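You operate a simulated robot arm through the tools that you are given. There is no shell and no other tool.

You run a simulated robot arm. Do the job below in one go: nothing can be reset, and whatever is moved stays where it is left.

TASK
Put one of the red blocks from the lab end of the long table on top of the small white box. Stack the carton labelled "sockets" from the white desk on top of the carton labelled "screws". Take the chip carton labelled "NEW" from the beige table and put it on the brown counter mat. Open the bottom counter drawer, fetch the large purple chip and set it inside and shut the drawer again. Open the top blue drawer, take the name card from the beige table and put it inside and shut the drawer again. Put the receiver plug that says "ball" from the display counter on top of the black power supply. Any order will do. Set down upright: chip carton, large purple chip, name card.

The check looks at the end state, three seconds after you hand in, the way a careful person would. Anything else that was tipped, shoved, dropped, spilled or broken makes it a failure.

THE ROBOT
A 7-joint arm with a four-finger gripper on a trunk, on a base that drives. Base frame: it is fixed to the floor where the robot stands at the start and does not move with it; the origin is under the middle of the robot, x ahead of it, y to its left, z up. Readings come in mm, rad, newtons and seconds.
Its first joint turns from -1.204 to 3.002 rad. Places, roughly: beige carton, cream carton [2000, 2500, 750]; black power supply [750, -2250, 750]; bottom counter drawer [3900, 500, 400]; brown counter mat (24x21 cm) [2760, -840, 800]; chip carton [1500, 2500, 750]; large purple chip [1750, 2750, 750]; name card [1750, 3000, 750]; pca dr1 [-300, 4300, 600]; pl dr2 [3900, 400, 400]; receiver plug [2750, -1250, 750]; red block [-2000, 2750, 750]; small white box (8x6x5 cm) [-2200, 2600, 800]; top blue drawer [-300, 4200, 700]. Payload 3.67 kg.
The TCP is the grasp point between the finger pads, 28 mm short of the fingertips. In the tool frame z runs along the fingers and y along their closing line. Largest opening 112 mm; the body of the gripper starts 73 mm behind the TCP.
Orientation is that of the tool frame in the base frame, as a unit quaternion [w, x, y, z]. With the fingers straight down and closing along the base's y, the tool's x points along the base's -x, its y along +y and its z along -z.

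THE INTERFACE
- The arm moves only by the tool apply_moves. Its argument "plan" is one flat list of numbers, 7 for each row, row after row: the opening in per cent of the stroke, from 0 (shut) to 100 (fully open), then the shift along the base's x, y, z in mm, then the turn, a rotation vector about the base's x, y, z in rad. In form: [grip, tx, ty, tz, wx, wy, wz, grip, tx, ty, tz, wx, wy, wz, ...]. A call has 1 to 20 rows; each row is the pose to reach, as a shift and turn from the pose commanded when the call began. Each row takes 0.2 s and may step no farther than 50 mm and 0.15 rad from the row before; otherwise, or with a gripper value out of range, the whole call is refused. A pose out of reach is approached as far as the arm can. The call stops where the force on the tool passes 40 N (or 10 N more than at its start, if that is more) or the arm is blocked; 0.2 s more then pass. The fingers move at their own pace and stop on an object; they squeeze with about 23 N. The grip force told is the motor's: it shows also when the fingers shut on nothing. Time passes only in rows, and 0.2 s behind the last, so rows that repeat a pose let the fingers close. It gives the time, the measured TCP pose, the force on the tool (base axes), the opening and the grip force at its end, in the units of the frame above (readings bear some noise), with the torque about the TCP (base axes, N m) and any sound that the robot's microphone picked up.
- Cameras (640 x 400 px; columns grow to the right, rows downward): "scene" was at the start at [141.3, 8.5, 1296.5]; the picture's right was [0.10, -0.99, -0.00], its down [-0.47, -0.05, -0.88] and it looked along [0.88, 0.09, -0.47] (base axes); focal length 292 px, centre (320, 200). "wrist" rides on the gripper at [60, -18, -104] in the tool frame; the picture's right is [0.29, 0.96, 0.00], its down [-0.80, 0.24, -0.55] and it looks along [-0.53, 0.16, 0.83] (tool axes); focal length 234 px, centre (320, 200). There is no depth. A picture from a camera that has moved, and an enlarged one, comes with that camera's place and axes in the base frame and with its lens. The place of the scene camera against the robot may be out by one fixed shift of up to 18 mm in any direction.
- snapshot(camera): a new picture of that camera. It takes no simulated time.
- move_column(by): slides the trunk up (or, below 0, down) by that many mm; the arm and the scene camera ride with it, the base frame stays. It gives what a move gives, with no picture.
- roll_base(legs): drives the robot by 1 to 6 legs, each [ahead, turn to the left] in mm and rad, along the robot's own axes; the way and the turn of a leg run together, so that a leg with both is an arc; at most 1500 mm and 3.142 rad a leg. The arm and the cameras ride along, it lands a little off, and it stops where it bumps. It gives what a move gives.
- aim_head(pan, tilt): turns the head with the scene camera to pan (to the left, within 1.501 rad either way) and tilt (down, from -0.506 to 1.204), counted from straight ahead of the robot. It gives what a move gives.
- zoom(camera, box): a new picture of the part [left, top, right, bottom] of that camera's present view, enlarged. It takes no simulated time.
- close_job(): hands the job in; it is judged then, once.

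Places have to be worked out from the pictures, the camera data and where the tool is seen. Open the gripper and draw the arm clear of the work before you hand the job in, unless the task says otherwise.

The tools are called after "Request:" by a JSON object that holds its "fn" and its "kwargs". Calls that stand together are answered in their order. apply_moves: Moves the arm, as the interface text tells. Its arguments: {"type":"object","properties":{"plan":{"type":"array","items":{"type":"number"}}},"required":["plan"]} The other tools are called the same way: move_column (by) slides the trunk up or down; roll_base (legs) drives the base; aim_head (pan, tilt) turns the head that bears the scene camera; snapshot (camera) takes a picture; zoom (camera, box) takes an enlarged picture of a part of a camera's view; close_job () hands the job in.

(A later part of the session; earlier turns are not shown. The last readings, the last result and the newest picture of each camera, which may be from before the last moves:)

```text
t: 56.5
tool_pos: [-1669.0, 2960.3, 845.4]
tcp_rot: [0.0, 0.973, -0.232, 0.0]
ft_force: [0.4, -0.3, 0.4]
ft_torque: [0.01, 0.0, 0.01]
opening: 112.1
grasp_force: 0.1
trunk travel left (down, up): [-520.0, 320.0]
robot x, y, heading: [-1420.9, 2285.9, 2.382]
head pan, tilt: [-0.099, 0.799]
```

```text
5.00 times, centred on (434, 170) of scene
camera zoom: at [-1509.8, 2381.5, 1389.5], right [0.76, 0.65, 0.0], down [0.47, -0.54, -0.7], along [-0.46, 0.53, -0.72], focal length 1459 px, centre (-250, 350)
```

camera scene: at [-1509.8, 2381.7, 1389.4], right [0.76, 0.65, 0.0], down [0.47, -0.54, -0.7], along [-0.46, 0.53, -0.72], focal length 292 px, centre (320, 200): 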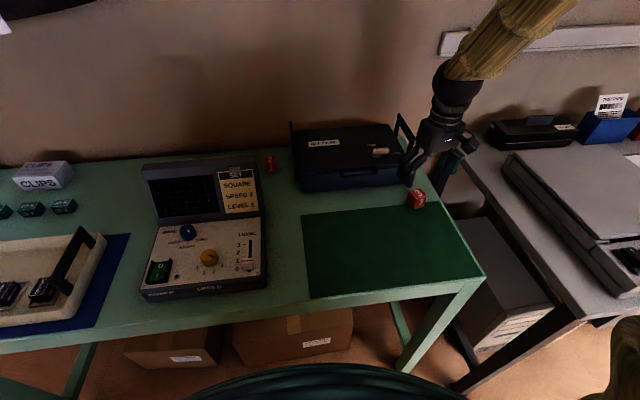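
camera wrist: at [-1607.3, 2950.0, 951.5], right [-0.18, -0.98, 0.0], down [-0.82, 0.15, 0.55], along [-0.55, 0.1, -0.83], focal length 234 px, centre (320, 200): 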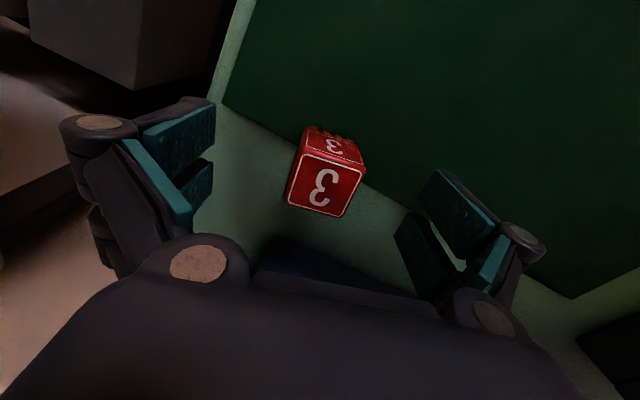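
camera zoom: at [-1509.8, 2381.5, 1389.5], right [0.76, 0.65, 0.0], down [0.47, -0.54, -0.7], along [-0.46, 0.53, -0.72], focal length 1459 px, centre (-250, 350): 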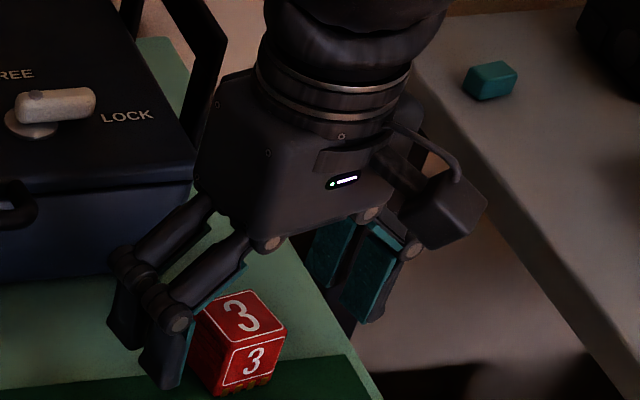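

The block is centred between the pads with no contact. I close the gripper, then lift.

Request:
{"fn": "apply_moves", "kwargs": {"plan": [0, 0, 0, 0, 0, 0, 0, 0, 0, 0, 0, 0, 0, 0, 0, 0, 0, 0, 0, 0, 0, 0, 0, 0, 0, 0, 0, 0, 0, 0, 0, 15, 0, 0, 0, 0, 0, 0, 50, 0, 0, 0, 0, 0, 0, 50, 0, 0, 0]}}

Request:
{"fn": "snapshot", "kwargs": {"camera": "wrist"}}

```text
t: 58.1
tool_pos: [-1671.0, 2961.6, 895.5]
tcp_rot: [0.0, 0.973, -0.232, 0.0]
ft_force: [-0.1, 0.9, 0.5]
ft_torque: [0.02, -0.01, -0.02]
opening: 0.0
grasp_force: 23.0
trunk travel left (down, up): [-520.0, 320.0]
robot x, y, heading: [-1418.1, 2287.0, 2.387]
head pan, tilt: [-0.099, 0.799]
```

```text
taken
camera wrist: at [-1608.2, 2950.4, 1001.8], right [-0.18, -0.98, 0.0], down [-0.82, 0.15, 0.55], along [-0.55, 0.1, -0.83], focal length 234 px, centre (320, 200)
```

wrist: 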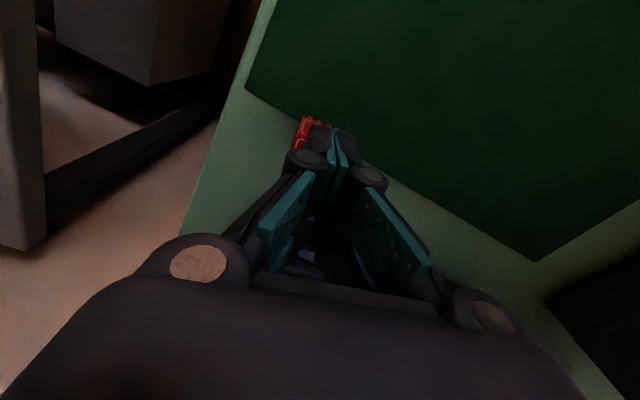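

The fingers shut to 0 mm without holding the block, so they passed over or beside it. I open again and zoom in to see how the fingertips and block actually lie.

Request:
{"fn": "zoom", "kwargs": {"camera": "wrist", "box": [240, 90, 432, 210]}}

Request:
{"fn": "zoom", "kwargs": {"camera": "scene", "box": [370, 130, 498, 210]}}

```text
3.33 times, centred on (336, 150) of wrist
camera zoom: at [-1608.2, 2950.4, 1001.8], right [-0.18, -0.98, 0.0], down [-0.82, 0.15, 0.55], along [-0.55, 0.1, -0.83], focal length 781 px, centre (267, 367)
```

zoom: 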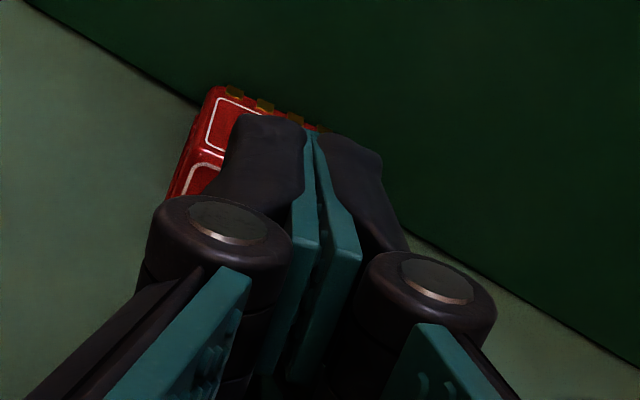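

```text
5.00 times, centred on (434, 170) of scene
camera zoom: at [-1510.1, 2382.6, 1389.3], right [0.76, 0.65, 0.0], down [0.47, -0.54, -0.7], along [-0.46, 0.53, -0.72], focal length 1459 px, centre (-250, 350)
```

zoom: 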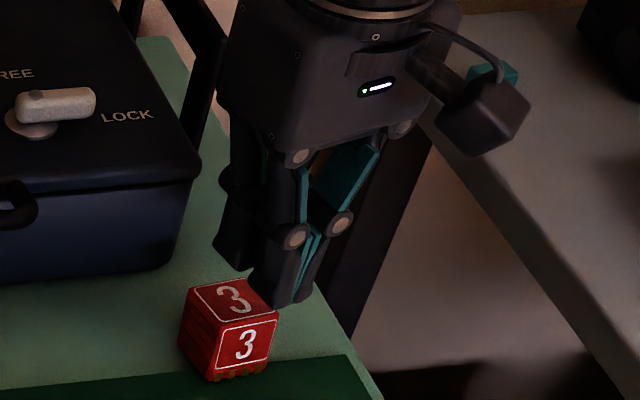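

The scene zoom shows the closed fingertips just above the block, which got nudged about 1 cm. So the table top is nearer 775 and the block top about 811. I open and re-image.

Request:
{"fn": "apply_moves", "kwargs": {"plan": [100, 0, 0, 20, 0, 0, 0, 100, 0, 0, 40, 0, 0, 0, 100, 0, 0, 40, 0, 0, 0, 100, 0, 0, 40, 0, 0, 0]}}

Request:
{"fn": "zoom", "kwargs": {"camera": "wrist", "box": [240, 90, 400, 190]}}

Request:
{"fn": "zoom", "kwargs": {"camera": "scene", "box": [370, 130, 498, 210]}}

```text
t: 59.1
tool_pos: [-1670.6, 2960.8, 938.0]
tcp_rot: [0.0, 0.973, -0.232, 0.0]
ft_force: [0.2, -0.2, 0.3]
ft_torque: [0.0, -0.04, 0.04]
opening: 111.9
grasp_force: 0.1
trunk travel left (down, up): [-520.0, 320.0]
robot x, y, heading: [-1420.9, 2285.9, 2.391]
head pan, tilt: [-0.099, 0.799]
```

```text
4.00 times, centred on (320, 140) of wrist
camera zoom: at [-1607.8, 2949.6, 1043.3], right [-0.18, -0.98, 0.0], down [-0.82, 0.15, 0.55], along [-0.55, 0.1, -0.83], focal length 937 px, centre (320, 440)
```

zoom: 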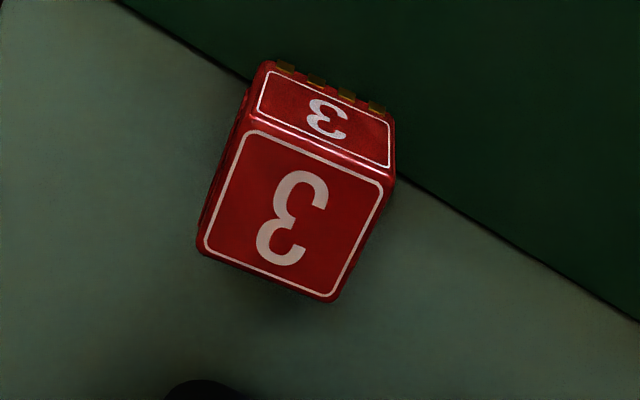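

```text
5.00 times, centred on (434, 170) of scene
camera zoom: at [-1509.8, 2381.6, 1389.4], right [0.76, 0.65, 0.0], down [0.47, -0.54, -0.7], along [-0.46, 0.53, -0.72], focal length 1459 px, centre (-250, 350)
```

zoom: 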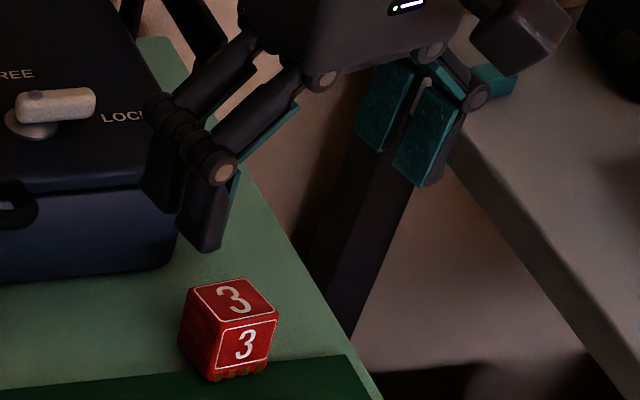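

The pictures and the failed grip disagree about heights, so I measure directly: close the fingers and gently probe down onto the green mat, 100 mm from the block.

Request:
{"fn": "apply_moves", "kwargs": {"plan": [0, -35, -40, 0, 0, 0, 0, 0, -70, -80, 0, 0, 0, 0, 0, -70, -80, -40, 0, 0, 0, 0, -70, -80, -80, 0, 0, 0, 0, -70, -80, -90, 0, 0, 0, 0, -70, -80, -95, 0, 0, 0, 0, -70, -80, -100, 0, 0, 0, 0, -70, -80, -105, 0, 0, 0, 0, -70, -80, -110, 0, 0, 0, 0, -70, -80, -115, 0, 0, 0, 0, -70, -80, -120, 0, 0, 0, 0, -70, -80, -125, 0, 0, 0, 0, -70, -80, -130, 0, 0, 0, 0, -70, -80, -135, 0, 0, 0]}}

Request:
{"fn": "zoom", "kwargs": {"camera": "scene", "box": [330, 120, 490, 220]}}

```text
refused: row 1 steps farther than a row can; nothing moved
```

```text
4.00 times, centred on (410, 170) of scene
camera zoom: at [-1509.8, 2381.6, 1389.4], right [0.76, 0.65, 0.0], down [0.47, -0.54, -0.7], along [-0.46, 0.53, -0.72], focal length 1167 px, centre (-40, 320)
```

zoom: 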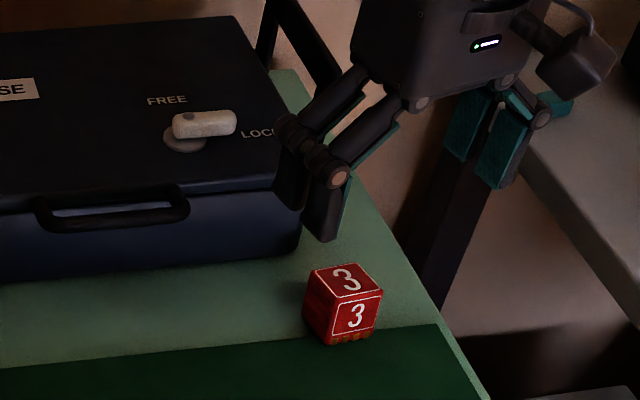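

The step was slightly too long; I split the sideways move and repeat the probe.

Request:
{"fn": "apply_moves", "kwargs": {"plan": [0, -25, -28, 0, 0, 0, 0, 0, -50, -56, 0, 0, 0, 0, 0, -70, -80, 0, 0, 0, 0, 0, -70, -80, -40, 0, 0, 0, 0, -70, -80, -80, 0, 0, 0, 0, -70, -80, -90, 0, 0, 0, 0, -70, -80, -95, 0, 0, 0, 0, -70, -80, -100, 0, 0, 0, 0, -70, -80, -105, 0, 0, 0, 0, -70, -80, -110, 0, 0, 0, 0, -70, -80, -115, 0, 0, 0, 0, -70, -80, -120, 0, 0, 0, 0, -70, -80, -125, 0, 0, 0, 0, -70, -80, -130, 0, 0, 0, 0, -70, -80, -135, 0, 0, 0]}}

Request:
{"fn": "zoom", "kwargs": {"camera": "scene", "box": [330, 120, 490, 220]}}

```text
t: 61.5
tool_pos: [-1740.0, 2880.7, 828.2]
tcp_rot: [-0.001, 0.973, -0.231, -0.003]
ft_force: [7.1, -11.2, 28.7]
ft_torque: [-0.58, -0.77, -0.1]
opening: 0.1
grasp_force: 35.5
trunk travel left (down, up): [-520.0, 320.0]
robot x, y, heading: [-1424.5, 2287.1, 2.383]
head pan, tilt: [-0.099, 0.799]
stopped in row 12: the force on the tool passed its limit at 49 N (the readings are from after the stop); the commanded pose is now the measured one
```

```text
4.00 times, centred on (410, 170) of scene
camera zoom: at [-1508.3, 2378.9, 1390.2], right [0.76, 0.65, 0.0], down [0.47, -0.54, -0.7], along [-0.46, 0.53, -0.72], focal length 1167 px, centre (-40, 320)
```

zoom: 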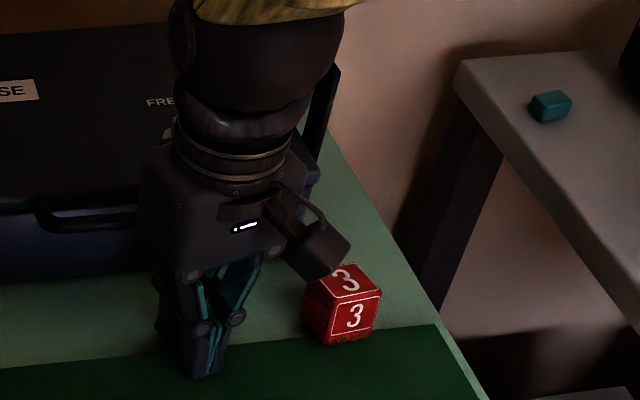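

The probe touched at TCP z 828, so closed fingertips are at about 800: table top ≈ 800, block top ≈ 834. I re-align to the block's new pose (-1682.5, 2969.4, yaw −0.10) and go lower this time.

Request:
{"fn": "apply_moves", "kwargs": {"plan": [0, 0, 0, 40, 0, 0, 0, 0, 0, 0, 80, 0, 0, 0, 100, 0, 0, 110, 0, 0, 0, 100, 20, 30, 110, 0, 0, -0.03, 100, 40, 60, 110, 0, 0, -0.07, 100, 57.5, 88.7, 110, 0, 0, -0.1, 100, 57.5, 88.7, 70, 0, 0, -0.1, 100, 57.5, 88.7, 35, 0, 0, -0.1, 100, 57.5, 88.7, 15, 0, 0, -0.1, 100, 57.5, 88.7, 4, 0, 0, -0.1, 100, 57.5, 88.7, 4, 0, 0, -0.1]}}

Request:
{"fn": "snapshot", "kwargs": {"camera": "wrist"}}

Request:
{"fn": "zoom", "kwargs": {"camera": "scene", "box": [330, 120, 490, 220]}}

```text
t: 63.9
tool_pos: [-1683.4, 2971.6, 828.7]
tcp_rot: [-0.002, 0.96, -0.28, -0.002]
ft_force: [0.4, 0.6, 0.5]
ft_torque: [0.0, 0.01, 0.02]
opening: 112.0
grasp_force: 0.0
trunk travel left (down, up): [-520.0, 320.0]
robot x, y, heading: [-1422.6, 2284.4, 2.382]
head pan, tilt: [-0.099, 0.799]
```

```text
taken
camera wrist: at [-1622.3, 2954.7, 934.3], right [-0.27, -0.96, 0.0], down [-0.8, 0.23, 0.56], along [-0.54, 0.15, -0.83], focal length 234 px, centre (320, 200)
```

wrist: 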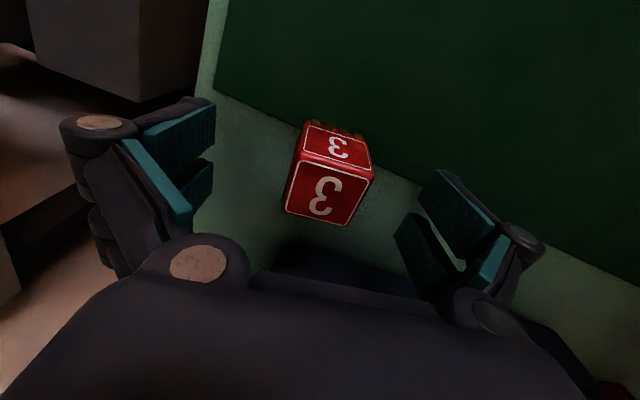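

```text
4.00 times, centred on (410, 170) of scene
camera zoom: at [-1509.8, 2381.7, 1389.4], right [0.76, 0.65, 0.0], down [0.47, -0.54, -0.7], along [-0.46, 0.53, -0.72], focal length 1167 px, centre (-40, 320)
```

zoom: 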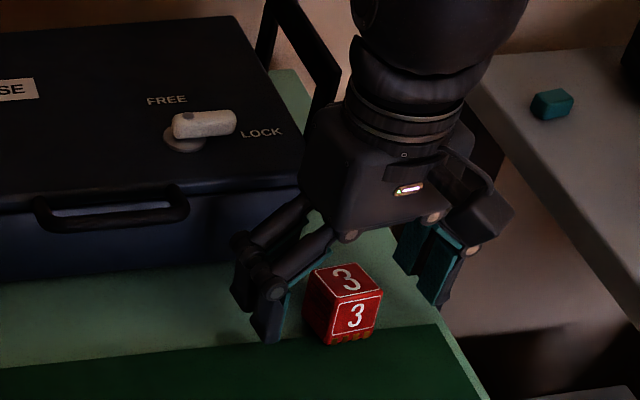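

The block is centred between the prongs. I raise by 4 mm so the tips don't press into the table, close in stages and check before lifting.

Request:
{"fn": "apply_moves", "kwargs": {"plan": [100, 0, 0, 4, 0, 0, 0, 70, 0, 0, 4, 0, 0, 0, 50, 0, 0, 4, 0, 0, 0, 40, 0, 0, 4, 0, 0, 0, 30, 0, 0, 4, 0, 0, 0, 15, 0, 0, 4, 0, 0, 0, 0, 0, 0, 4, 0, 0, 0, 0, 0, 0, 4, 0, 0, 0, 0, 0, 0, 4, 0, 0, 0]}}

Request:
{"fn": "snapshot", "kwargs": {"camera": "wrist"}}

Request:
{"fn": "zoom", "kwargs": {"camera": "scene", "box": [330, 120, 490, 220]}}

```text
t: 65.9
tool_pos: [-1682.9, 2971.9, 832.9]
tcp_rot: [-0.002, 0.96, -0.28, -0.002]
ft_force: [0.1, -0.1, 0.2]
ft_torque: [0.0, 0.02, 0.03]
opening: 35.6
grasp_force: 23.4
trunk travel left (down, up): [-520.0, 320.0]
robot x, y, heading: [-1419.2, 2284.2, 2.383]
head pan, tilt: [-0.099, 0.799]
```

```text
taken
camera wrist: at [-1622.4, 2954.4, 938.6], right [-0.27, -0.96, 0.0], down [-0.8, 0.23, 0.56], along [-0.54, 0.15, -0.83], focal length 234 px, centre (320, 200)
```

wrist: 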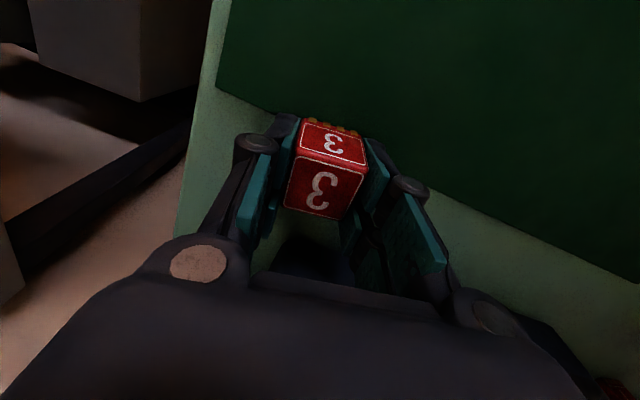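

```text
4.00 times, centred on (410, 170) of scene
camera zoom: at [-1509.9, 2381.9, 1389.4], right [0.76, 0.65, 0.0], down [0.47, -0.54, -0.7], along [-0.46, 0.53, -0.72], focal length 1167 px, centre (-40, 320)
```

zoom: 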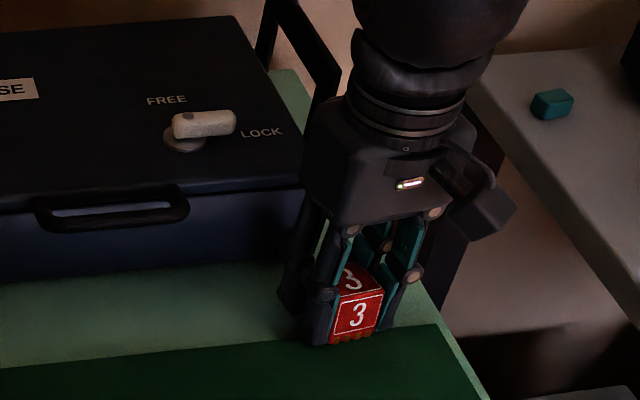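

The block is held (35.6 mm, 23 N). I lift it straight up and carry it over the scope (top about 970) to above the white box at about (-2228, 2612).

Request:
{"fn": "apply_moves", "kwargs": {"plan": [0, 0, 0, 20, 0, 0, 0, 0, 0, 0, 65, 0, 0, 0, 0, 0, 0, 110, 0, 0, 0, 0, 0, 0, 155, 0, 0, 0, 0, 0, 0, 200, 0, 0, 0, 0, -20, -15, 245, 0, 0, 0, 0, -60, -40, 255, 0, 0, 0, 0, -100, -66, 255, 0, 0, 0, 0, -140, -92, 255, 0, 0, 0, 0, -180, -119, 255, 0, 0, 0, 0, -220, -145, 255, 0, 0, 0, 0, -260, -172, 255, 0, 0, 0, 0, -300, -198, 255, 0, 0, 0.03, 0, -340, -225, 255, 0, 0, 0.06, 0, -380, -251, 255, 0, 0, 0.09, 0, -420, -277, 255, 0, 0, 0.12, 0, -460, -304, 255, 0, 0, 0.12, 0, -490, -322, 255, 0, 0, 0.12, 0, -510, -335, 255, 0, 0, 0.12]}}

Request:
{"fn": "snapshot", "kwargs": {"camera": "wrist"}}

Request:
{"fn": "snapshot", "kwargs": {"camera": "scene"}}

```text
refused: row 6 steps farther than a row can; nothing moved
```

```text
taken
camera wrist: at [-1622.4, 2954.4, 938.6], right [-0.27, -0.96, 0.0], down [-0.8, 0.23, 0.56], along [-0.54, 0.15, -0.83], focal length 234 px, centre (320, 200)
```

wrist: 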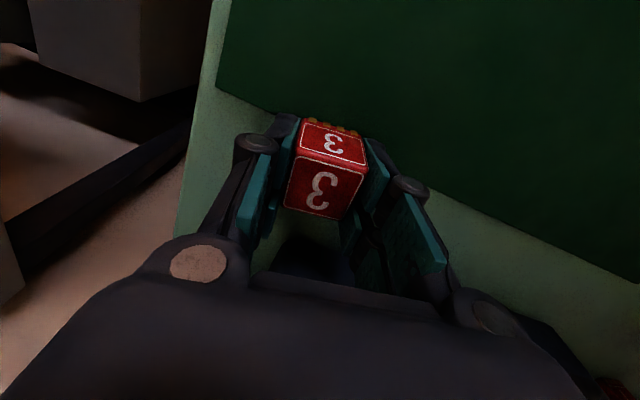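

```text
taken
camera scene: at [-1509.9, 2381.9, 1389.4], right [0.76, 0.65, 0.0], down [0.47, -0.54, -0.7], along [-0.46, 0.53, -0.72], focal length 292 px, centre (320, 200)
```

scene: 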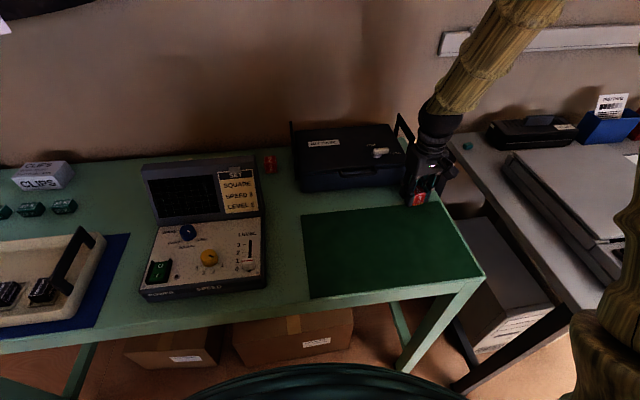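

Row 6 was a bit too long; I resend with smaller steps.

Request:
{"fn": "apply_moves", "kwargs": {"plan": [0, 0, 0, 20, 0, 0, 0, 0, 0, 0, 65, 0, 0, 0, 0, 0, 0, 110, 0, 0, 0, 0, 0, 0, 155, 0, 0, 0, 0, 0, 0, 200, 0, 0, 0, 0, -10, -7, 240, 0, 0, 0, 0, -48, -32, 255, 0, 0, 0, 0, -88, -58, 255, 0, 0, 0, 0, -128, -84, 255, 0, 0, 0, 0, -168, -111, 255, 0, 0, 0, 0, -208, -137, 255, 0, 0, 0, 0, -248, -164, 255, 0, 0, 0, 0, -288, -190, 255, 0, 0, 0.03, 0, -328, -217, 255, 0, 0, 0.06, 0, -368, -243, 255, 0, 0, 0.09, 0, -408, -269, 255, 0, 0, 0.12, 0, -448, -296, 255, 0, 0, 0.12, 0, -488, -322, 255, 0, 0, 0.12, 0, -510, -335, 255, 0, 0, 0.12]}}

Request:
{"fn": "snapshot", "kwargs": {"camera": "wrist"}}

Request:
{"fn": "snapshot", "kwargs": {"camera": "scene"}}

```text
t: 70.1
tool_pos: [-2180.9, 2693.9, 1125.0]
tcp_rot: [0.032, 0.966, -0.254, -0.021]
ft_force: [0.1, 0.2, -0.6]
ft_torque: [-0.02, 0.01, 0.02]
opening: 35.3
grasp_force: 23.6
trunk travel left (down, up): [-520.0, 320.0]
robot x, y, heading: [-1423.2, 2287.6, 2.385]
head pan, tilt: [-0.099, 0.799]
stopped in row 19: the arm was blocked; the commanded pose is now the measured one
```

```text
taken
camera wrist: at [-2113.2, 2685.2, 1226.4], right [-0.22, -0.97, 0.06], down [-0.78, 0.21, 0.59], along [-0.59, 0.08, -0.81], focal length 234 px, centre (320, 200)
```

wrist: 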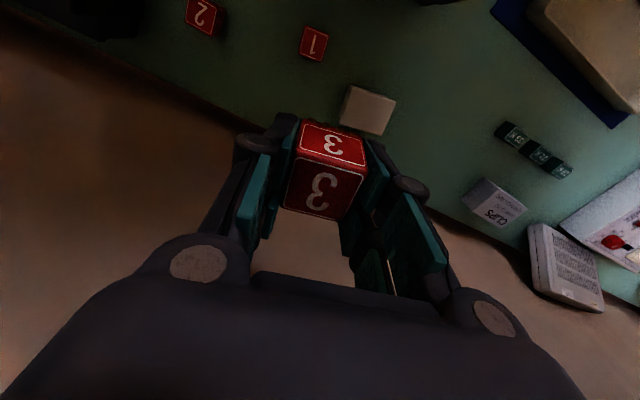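

```text
taken
camera scene: at [-1509.2, 2382.1, 1389.5], right [0.76, 0.65, 0.0], down [0.47, -0.54, -0.7], along [-0.46, 0.53, -0.72], focal length 292 px, centre (320, 200)
```

scene: 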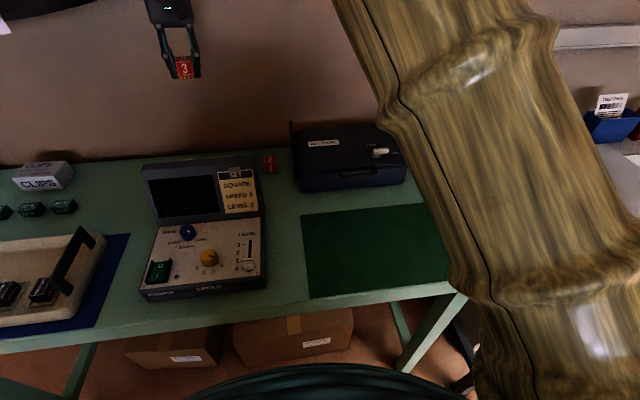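

The arm stopped short, apparently at a posture limit at this height, slightly tilted. The wrist view shows the white box just ahead. I straighten the tool and lower it to about z 1030, where reach is better.

Request:
{"fn": "apply_moves", "kwargs": {"plan": [0, 10, 5, -30, 0.025, -0.028, 0, 0, 15, 8, -60, 0.051, -0.057, 0, 0, 15, 8, -85, 0.051, -0.057, 0, 0, 15, 8, -95, 0.051, -0.057, 0]}}

Request:
{"fn": "snapshot", "kwargs": {"camera": "wrist"}}

```text
t: 71.1
tool_pos: [-2163.3, 2717.3, 1041.3]
tcp_rot: [0.013, 0.965, -0.263, -0.007]
ft_force: [-0.6, 0.6, -0.2]
ft_torque: [0.0, 0.0, -0.03]
opening: 35.3
grasp_force: 23.5
trunk travel left (down, up): [-520.0, 320.0]
robot x, y, heading: [-1421.5, 2284.5, 2.379]
head pan, tilt: [-0.099, 0.799]
```

```text
taken
camera wrist: at [-2099.2, 2705.2, 1145.5], right [-0.24, -0.97, 0.03], down [-0.8, 0.21, 0.56], along [-0.55, 0.11, -0.83], focal length 234 px, centre (320, 200)
```

wrist: 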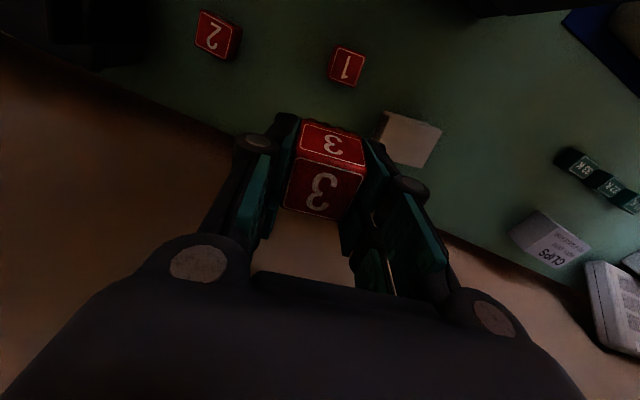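

The arm still lags the command a little with no tool force. I look at how the arm itself lies relative to the wall shelf.

Request:
{"fn": "aim_head", "kwargs": {"pan": 0.3, "tilt": 0.3}}

Request:
{"fn": "snapshot", "kwargs": {"camera": "scene"}}

```text
t: 72.0
tool_pos: [-2160.3, 2720.7, 1037.6]
tcp_rot: [0.011, 0.964, -0.265, -0.005]
ft_force: [-0.4, 0.4, -0.4]
ft_torque: [-0.02, 0.0, -0.04]
opening: 35.4
grasp_force: 23.0
trunk travel left (down, up): [-520.0, 320.0]
robot x, y, heading: [-1421.6, 2289.9, 2.386]
head pan, tilt: [0.3, 0.3]
```

```text
taken
camera scene: at [-1541.2, 2361.9, 1433.7], right [0.44, 0.9, 0.0], down [0.27, -0.13, -0.95], along [-0.86, 0.42, -0.3], focal length 292 px, centre (320, 200)
```

scene: 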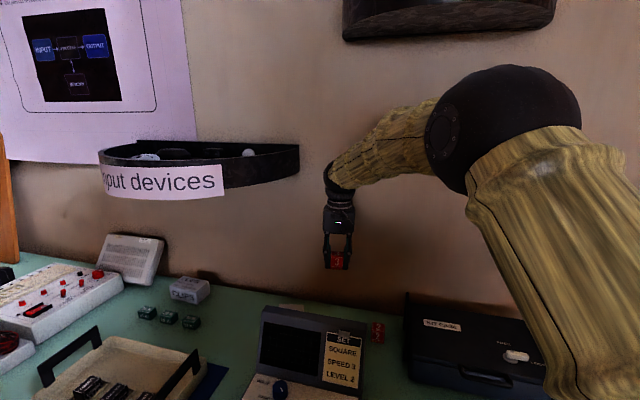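

The elbow is well clear of the wall, so this is a joint limit for this reach to the left. I pull the arm back to a comfortable pose ahead of the robot, then shift the base about 330 mm to the left so the box is straight ahead.

Request:
{"fn": "apply_moves", "kwargs": {"plan": [0, 25, 5, 35, -0.01, 0, 0, 0, 60, 5, 60, -0.02, 0.02, 0, 0, 105, 0, 80, -0.02, 0.02, 0, 0, 150, -5, 90, -0.02, 0.02, 0, 0, 195, -10, 95, -0.02, 0.02, 0, 0, 240, -15, 95, -0.02, 0.02, 0, 0, 260, -20, 95, -0.02, 0.02, 0]}}

Request:
{"fn": "snapshot", "kwargs": {"camera": "scene"}}

```text
t: 73.6
tool_pos: [-1908.1, 2678.2, 1123.7]
tcp_rot: [0.01, 0.968, -0.252, -0.007]
ft_force: [-0.3, -0.4, 0.0]
ft_torque: [0.04, 0.01, 0.0]
opening: 35.3
grasp_force: 22.8
trunk travel left (down, up): [-520.0, 320.0]
robot x, y, heading: [-1422.5, 2286.6, 2.381]
head pan, tilt: [0.3, 0.3]
```

```text
taken
camera scene: at [-1541.0, 2361.2, 1433.8], right [0.44, 0.9, 0.0], down [0.27, -0.13, -0.96], along [-0.86, 0.42, -0.3], focal length 292 px, centre (320, 200)
```

scene: 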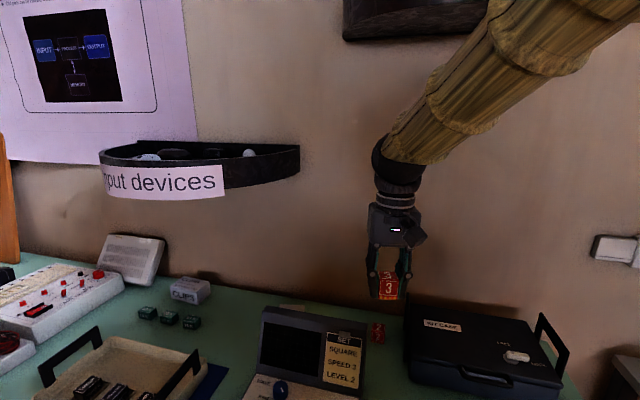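

Arm is compact again. Now I shift the base: turn right, back up, turn left, and drive forward.

Request:
{"fn": "roll_base", "kwargs": {"legs": [[0, -0.7], [-480, 0], [0, 0.71], [360, 0]]}}

Request:
{"fn": "aim_head", "kwargs": {"pan": 0.1, "tilt": 0.7}}

Request:
{"fn": "snapshot", "kwargs": {"camera": "scene"}}

Request:
{"fn": "snapshot", "kwargs": {"camera": "wrist"}}

```text
t: 82.1
tool_pos: [-2120.9, 2450.3, 1122.9]
tcp_rot: [0.012, 0.968, -0.25, -0.005]
ft_force: [0.4, -0.5, -0.7]
ft_torque: [-0.03, 0.0, 0.01]
opening: 35.4
grasp_force: 23.0
trunk travel left (down, up): [-520.0, 320.0]
robot x, y, heading: [-1629.5, 2062.1, 2.394]
head pan, tilt: [0.3, 0.3]
```

```text
t: 83.0
tool_pos: [-2119.9, 2450.0, 1123.4]
tcp_rot: [0.011, 0.968, -0.249, -0.007]
ft_force: [-0.3, 0.2, -0.6]
ft_torque: [-0.02, 0.04, 0.0]
opening: 35.4
grasp_force: 23.0
trunk travel left (down, up): [-520.0, 320.0]
robot x, y, heading: [-1634.8, 2059.9, 2.39]
head pan, tilt: [0.099, 0.7]
```

```text
taken
camera scene: at [-1734.4, 2145.4, 1397.7], right [0.61, 0.8, 0.0], down [0.51, -0.39, -0.77], along [-0.61, 0.46, -0.64], focal length 292 px, centre (320, 200)
```

scene: 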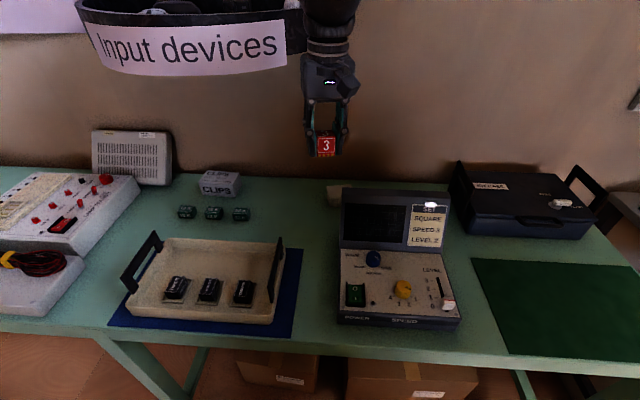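

```text
taken
camera wrist: at [-2056.9, 2438.7, 1228.3], right [-0.21, -0.98, 0.02], down [-0.8, 0.18, 0.56], along [-0.56, 0.1, -0.82], focal length 234 px, centre (320, 200)
```

wrist: 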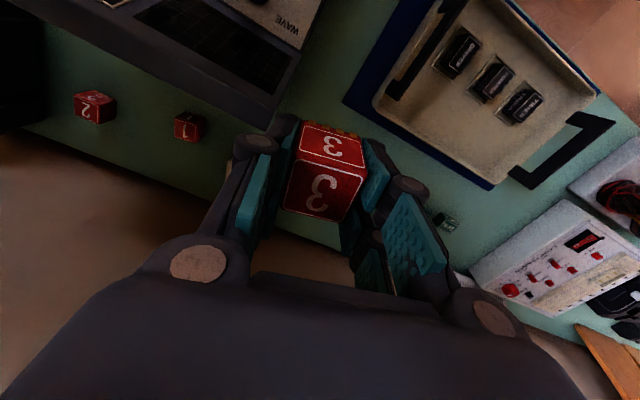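

The box top centre is consistently at (-2231, 2611, 850) from two views. I straighten the small tilt and move above it, first to z 960.

Request:
{"fn": "apply_moves", "kwargs": {"plan": [0, -22, 32, 0, 0.009, -0.01, 0, 0, -44, 64, 0, 0.018, -0.019, 0, 0, -66, 97, -10, 0.018, -0.019, 0, 0, -89, 129, -20, 0.018, -0.019, 0, 0, -111, 161, -40, 0.018, -0.019, 0, 0, -111, 161, -80, 0.018, -0.019, 0, 0, -111, 161, -120, 0.018, -0.019, 0, 0, -111, 161, -160, 0.018, -0.019, 0, 0, -111, 161, -160, 0.018, -0.019, 0]}}

Request:
{"fn": "snapshot", "kwargs": {"camera": "wrist"}}

Request:
{"fn": "snapshot", "kwargs": {"camera": "scene"}}

```text
t: 85.0
tool_pos: [-2230.9, 2612.7, 964.7]
tcp_rot: [-0.001, 0.969, -0.249, 0.0]
ft_force: [0.2, 0.2, -0.6]
ft_torque: [0.0, 0.03, -0.01]
opening: 35.3
grasp_force: 23.2
trunk travel left (down, up): [-520.0, 320.0]
robot x, y, heading: [-1629.8, 2060.2, 2.39]
head pan, tilt: [0.099, 0.7]
```

```text
taken
camera wrist: at [-2169.6, 2598.5, 1070.3], right [-0.21, -0.98, 0.0], down [-0.81, 0.17, 0.55], along [-0.54, 0.12, -0.83], focal length 234 px, centre (320, 200)
```

wrist: 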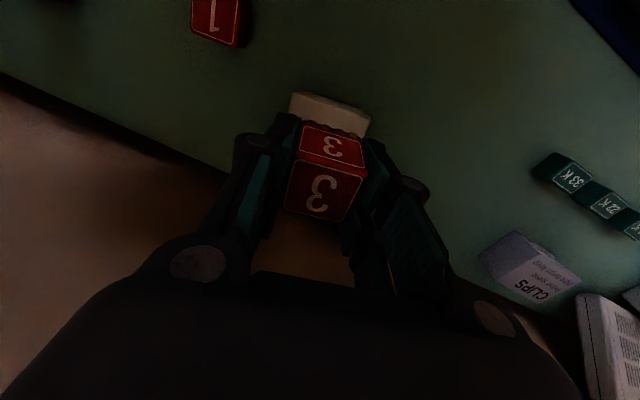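

```text
taken
camera scene: at [-1733.9, 2145.4, 1397.7], right [0.61, 0.8, 0.0], down [0.51, -0.39, -0.77], along [-0.61, 0.46, -0.64], focal length 292 px, centre (320, 200)
```

scene: 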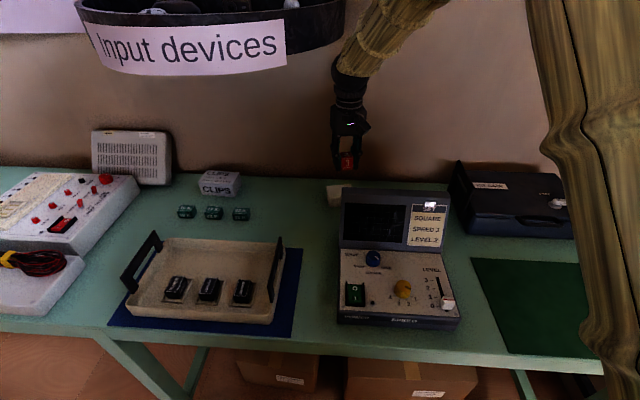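

The box appears directly under the block. I lower slowly to contact height (TCP about 884) with the force limit as safeguard.

Request:
{"fn": "apply_moves", "kwargs": {"plan": [0, 0, -1, -25, 0, 0, 0, 0, 0, -1, -50, 0, 0, 0, 0, 0, -1, -65, 0, 0, 0, 0, 0, -1, -72, 0, 0, 0, 0, 0, -1, -76, 0, 0, 0, 0, 0, -1, -79, 0, 0, 0, 0, 0, -1, -79, 0, 0, 0]}}

Request:
{"fn": "zoom", "kwargs": {"camera": "scene", "box": [280, 120, 440, 220]}}

Request:
{"fn": "snapshot", "kwargs": {"camera": "wrist"}}

```text
t: 86.6
tool_pos: [-2231.5, 2610.8, 884.3]
tcp_rot: [-0.001, 0.968, -0.249, 0.001]
ft_force: [-0.7, 0.1, -0.8]
ft_torque: [-0.01, 0.01, 0.02]
opening: 35.5
grasp_force: 22.9
trunk travel left (down, up): [-520.0, 320.0]
robot x, y, heading: [-1635.3, 2058.7, 2.394]
head pan, tilt: [0.099, 0.7]
```

```text
4.00 times, centred on (360, 170) of scene
camera zoom: at [-1734.4, 2145.4, 1397.6], right [0.61, 0.8, 0.0], down [0.51, -0.39, -0.76], along [-0.61, 0.46, -0.64], focal length 1167 px, centre (160, 320)
```

zoom: 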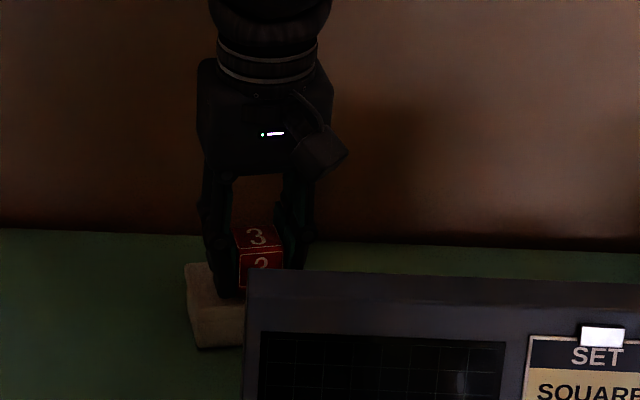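

```text
taken
camera wrist: at [-2169.7, 2596.7, 990.0], right [-0.21, -0.98, 0.0], down [-0.82, 0.17, 0.55], along [-0.54, 0.12, -0.83], focal length 234 px, centre (320, 200)
```

wrist: 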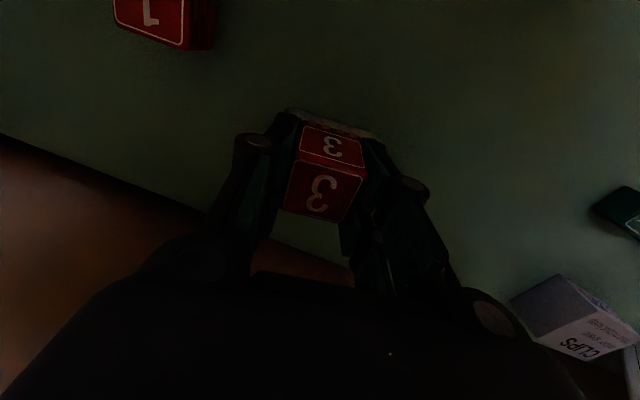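

No contact yet; I go down another 4 mm and check the force.

Request:
{"fn": "apply_moves", "kwargs": {"plan": [0, 0, 0, -2, 0, 0, 0, 0, 0, 0, -4, 0, 0, 0, 0, 0, 0, -4, 0, 0, 0]}}

```text
t: 87.4
tool_pos: [-2230.7, 2609.0, 880.8]
tcp_rot: [-0.001, 0.969, -0.248, 0.001]
ft_force: [0.5, 0.0, 0.5]
ft_torque: [0.0, 0.01, 0.0]
opening: 35.3
grasp_force: 23.1
trunk travel left (down, up): [-520.0, 320.0]
robot x, y, heading: [-1633.6, 2060.9, 2.388]
head pan, tilt: [0.099, 0.7]
```

Request:
{"fn": "apply_moves", "kwargs": {"plan": [0, 0, 0, -2, 0, 0, 0, 0, 0, 0, -4, 0, 0, 0, 0, 0, 0, -4, 0, 0, 0]}}

```text
t: 88.2
tool_pos: [-2232.1, 2610.5, 875.6]
tcp_rot: [0.0, 0.969, -0.248, 0.001]
ft_force: [0.4, 0.7, -0.4]
ft_torque: [0.04, -0.03, -0.01]
opening: 35.4
grasp_force: 22.7
trunk travel left (down, up): [-520.0, 320.0]
robot x, y, heading: [-1630.3, 2060.2, 2.392]
head pan, tilt: [0.099, 0.7]
```

Still no contact; I keep going down a few millimetres at a time.

Request:
{"fn": "apply_moves", "kwargs": {"plan": [0, 0, 0, -2, 0, 0, 0, 0, 0, 0, -3, 0, 0, 0, 0, 0, 0, -3, 0, 0, 0]}}

Request:
{"fn": "zoom", "kwargs": {"camera": "scene", "box": [310, 160, 374, 200]}}

```text
t: 89.0
tool_pos: [-2230.8, 2610.3, 875.2]
tcp_rot: [-0.001, 0.969, -0.249, 0.0]
ft_force: [-3.4, 2.3, 14.1]
ft_torque: [0.24, 0.14, -0.02]
opening: 35.5
grasp_force: 23.0
trunk travel left (down, up): [-520.0, 320.0]
robot x, y, heading: [-1633.3, 2061.4, 2.396]
head pan, tilt: [0.099, 0.7]
```

```text
10.00 times, centred on (342, 180) of scene
camera zoom: at [-1733.7, 2144.7, 1397.9], right [0.61, 0.8, 0.0], down [0.51, -0.39, -0.77], along [-0.61, 0.46, -0.64], focal length 2918 px, centre (100, 400)
```

zoom: 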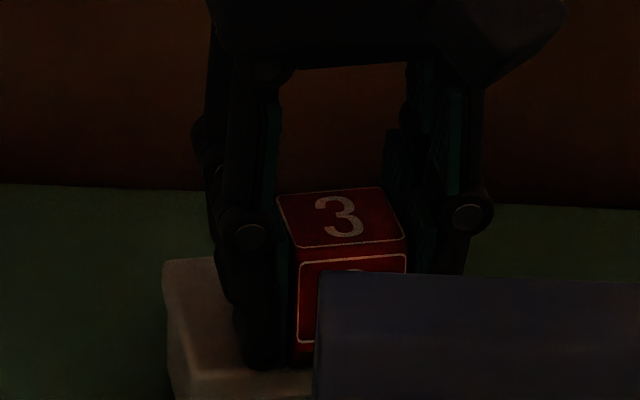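

Contact at about 14 N. I release a bit (to about 55 %) and withdraw straight up.

Request:
{"fn": "apply_moves", "kwargs": {"plan": [34, 0, 0, 2, 0, 0, 0, 40, 0, 0, 2, 0, 0, 0, 50, 0, 0, 2, 0, 0, 0, 55, 0, 0, 4, 0, 0, 0, 55, 0, 0, 20, 0, 0, 0, 55, 0, 0, 60, 0, 0, 0, 55, 0, 0, 100, 0, 0, 0, 55, 0, 0, 140, 0, 0, 0, 55, 0, 0, 180, 0, 0, 0, 55, 0, 0, 225, 0, 0, 0]}}

Request:
{"fn": "zoom", "kwargs": {"camera": "scene", "box": [310, 160, 374, 200]}}

Request:
{"fn": "snapshot", "kwargs": {"camera": "wrist"}}

```text
t: 91.2
tool_pos: [-2227.2, 2609.4, 1100.8]
tcp_rot: [0.001, 0.969, -0.249, 0.0]
ft_force: [1.2, 0.2, 0.4]
ft_torque: [0.01, 0.08, 0.02]
opening: 61.4
grasp_force: 0.0
trunk travel left (down, up): [-520.0, 320.0]
robot x, y, heading: [-1627.7, 2061.0, 2.393]
head pan, tilt: [0.099, 0.7]
```

```text
10.00 times, centred on (342, 180) of scene
camera zoom: at [-1733.7, 2145.3, 1397.6], right [0.61, 0.8, 0.0], down [0.51, -0.39, -0.77], along [-0.61, 0.46, -0.64], focal length 2918 px, centre (100, 400)
```

zoom: 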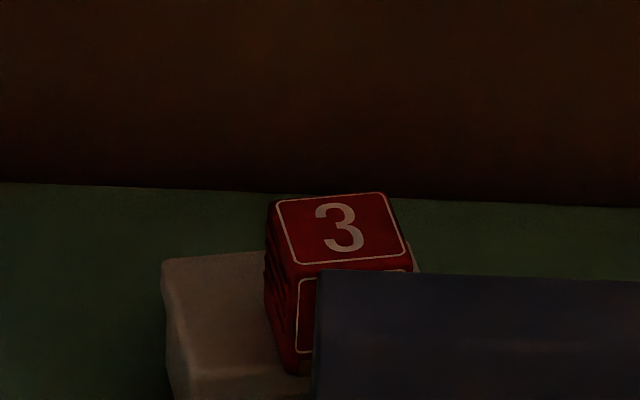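

```text
taken
camera wrist: at [-2166.2, 2595.0, 1205.9], right [-0.21, -0.98, 0.0], down [-0.81, 0.17, 0.55], along [-0.54, 0.12, -0.83], focal length 234 px, centre (320, 200)
```

wrist: 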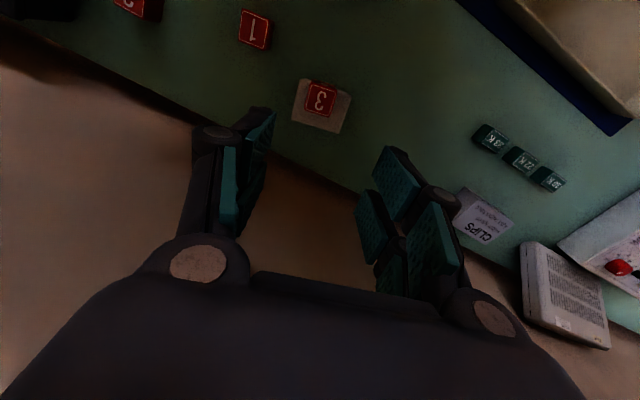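

Block 3 sits centred on the white box. I retract the arm, back away from the table, turn along the aisle and drive towards the far end.

Request:
{"fn": "apply_moves", "kwargs": {"plan": [55, 35, -32, 10, 0, 0, 0, 55, 70, -64, 20, 0, 0, 0, 55, 105, -96, 30, 0, 0, 0, 55, 140, -129, 40, 0, 0, -0.08, 55, 150, -138, 45, 0, 0, -0.15, 55, 150, -138, 45, 0, 0, -0.25]}}

Request:
{"fn": "roll_base", "kwargs": {"legs": [[-430, 0], [0, -1.57], [1500, 0]]}}

Request:
{"fn": "aim_head", "kwargs": {"pan": 0, "tilt": 0.35}}

Request:
{"fn": "snapshot", "kwargs": {"camera": "scene"}}

Request:
{"fn": "aim_head", "kwargs": {"pan": 0.9, "tilt": 0.45}}

Request:
{"fn": "snapshot", "kwargs": {"camera": "scene"}}

```text
t: 92.6
tool_pos: [-2080.0, 2470.4, 1143.5]
tcp_rot: [0.0, 0.93, -0.368, 0.0]
ft_force: [-1.1, -0.8, -0.8]
ft_torque: [0.01, 0.0, -0.04]
opening: 61.7
grasp_force: 0.0
trunk travel left (down, up): [-520.0, 320.0]
robot x, y, heading: [-1630.7, 2060.6, 2.39]
head pan, tilt: [0.099, 0.7]
```

```text
t: 106.1
tool_pos: [137.6, 3305.1, 1142.7]
tcp_rot: [0.0, -0.394, 0.919, -0.001]
ft_force: [0.4, -0.1, 0.2]
ft_torque: [0.01, 0.01, -0.02]
opening: 61.7
grasp_force: 0.2
trunk travel left (down, up): [-520.0, 320.0]
robot x, y, heading: [-278.4, 2862.7, 0.808]
head pan, tilt: [0.099, 0.7]
```

```text
t: 106.9
tool_pos: [136.2, 3306.1, 1144.2]
tcp_rot: [-0.001, -0.393, 0.919, -0.001]
ft_force: [0.1, -0.5, 0.8]
ft_torque: [0.0, 0.03, 0.0]
opening: 61.6
grasp_force: 0.1
trunk travel left (down, up): [-520.0, 320.0]
robot x, y, heading: [-279.1, 2862.6, 0.808]
head pan, tilt: [0.0, 0.351]
```

```text
taken
camera scene: at [-179.2, 2962.5, 1429.0], right [0.73, -0.69, 0.0], down [-0.24, -0.25, -0.94], along [0.65, 0.68, -0.34], focal length 292 px, centre (320, 200)
```

scene: 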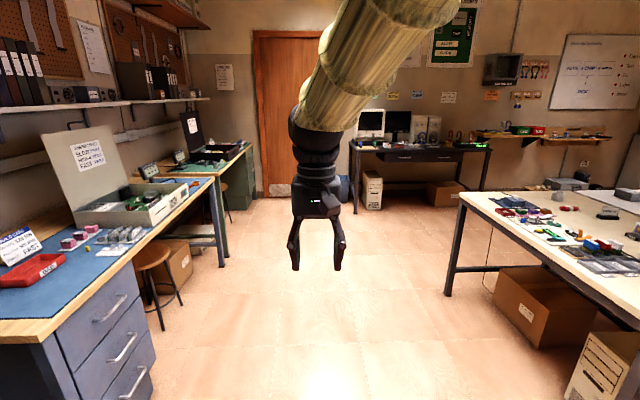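

```text
t: 108.1
tool_pos: [137.1, 3305.9, 1142.7]
tcp_rot: [-0.001, -0.395, 0.919, -0.001]
ft_force: [-0.3, 0.1, -0.1]
ft_torque: [0.02, 0.03, -0.02]
opening: 61.5
grasp_force: 0.2
trunk travel left (down, up): [-520.0, 320.0]
robot x, y, heading: [-279.0, 2863.1, 0.811]
head pan, tilt: [0.901, 0.45]
```

```text
taken
camera scene: at [-256.2, 2985.9, 1419.9], right [0.99, 0.14, 0.0], down [0.06, -0.43, -0.9], along [-0.13, 0.89, -0.44], focal length 292 px, centre (320, 200)
```

scene: 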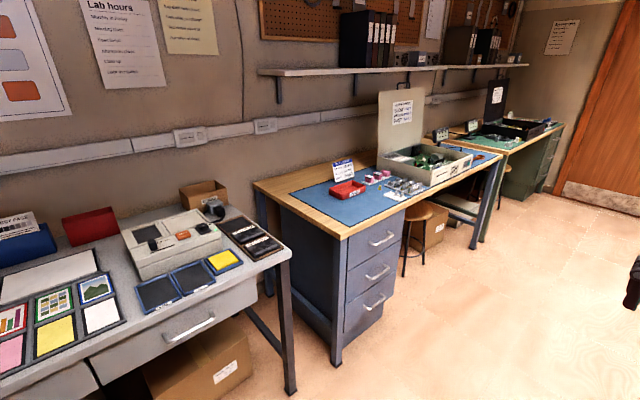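

I can see the blue drawer unit on the left and the beige table ahead to the right. I look at the beige table in detail.

Request:
{"fn": "aim_head", "kwargs": {"pan": -0.5, "tilt": 0.3}}

Request:
{"fn": "snapshot", "kwargs": {"camera": "scene"}}

Request:
{"fn": "zoom", "kwargs": {"camera": "scene", "box": [120, 130, 280, 230]}}

Request:
{"fn": "zoom", "kwargs": {"camera": "scene", "box": [280, 130, 440, 230]}}

Request:
{"fn": "zoom", "kwargs": {"camera": "scene", "box": [200, 180, 360, 280]}}

```text
t: 109.7
tool_pos: [136.7, 3305.3, 1143.1]
tcp_rot: [-0.001, -0.394, 0.919, 0.0]
ft_force: [0.4, -0.4, 0.1]
ft_torque: [-0.03, 0.01, 0.02]
opening: 61.5
grasp_force: 0.1
trunk travel left (down, up): [-520.0, 320.0]
robot x, y, heading: [-275.0, 2862.2, 0.814]
head pan, tilt: [-0.499, 0.3]
```

```text
taken
camera scene: at [-154.5, 2923.7, 1433.8], right [0.31, -0.95, 0.0], down [-0.28, -0.09, -0.96], along [0.91, 0.29, -0.3], focal length 292 px, centre (320, 200)
```

scene: 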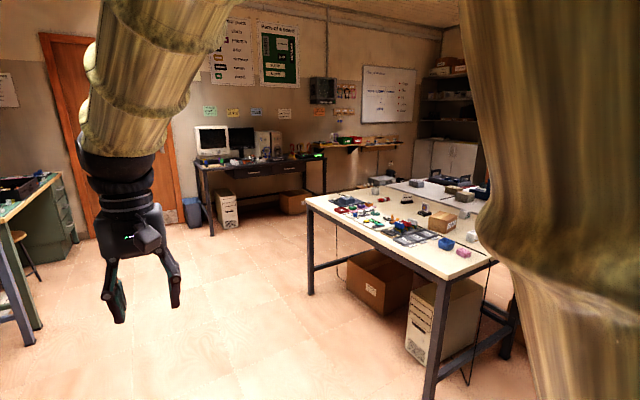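

```text
4.00 times, centred on (200, 180) of scene
camera zoom: at [-154.5, 2923.7, 1433.8], right [0.31, -0.95, 0.0], down [-0.28, -0.09, -0.96], along [0.91, 0.29, -0.3], focal length 1167 px, centre (800, 280)
```

zoom: 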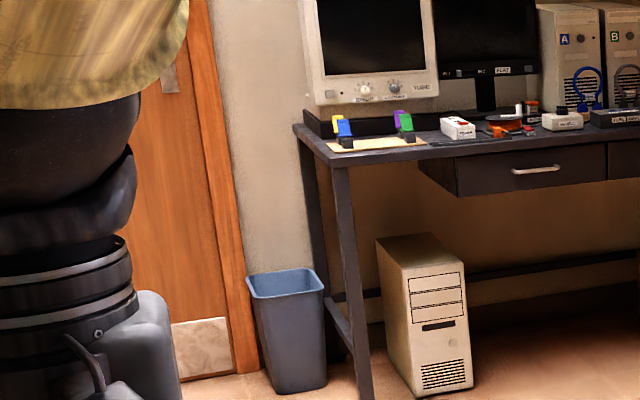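

```text
4.00 times, centred on (360, 180) of scene
camera zoom: at [-154.5, 2923.7, 1433.8], right [0.31, -0.95, 0.0], down [-0.28, -0.09, -0.96], along [0.91, 0.29, -0.3], focal length 1167 px, centre (160, 280)
```

zoom: 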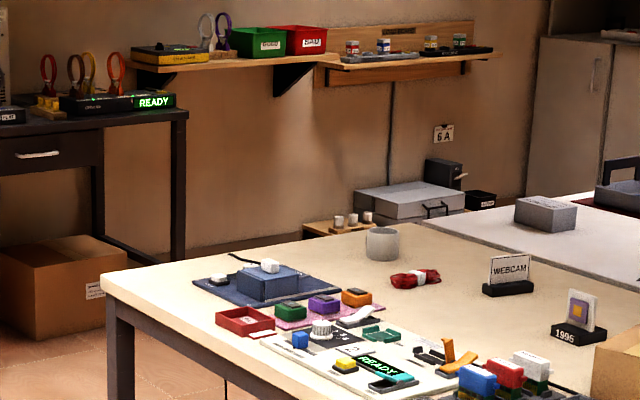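

```text
4.00 times, centred on (280, 230) of scene
camera zoom: at [-154.5, 2923.7, 1433.8], right [0.31, -0.95, 0.0], down [-0.28, -0.09, -0.96], along [0.91, 0.29, -0.3], focal length 1167 px, centre (480, 80)
```

zoom: 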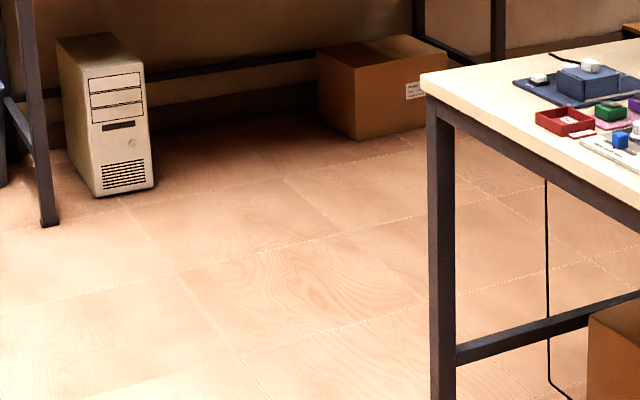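

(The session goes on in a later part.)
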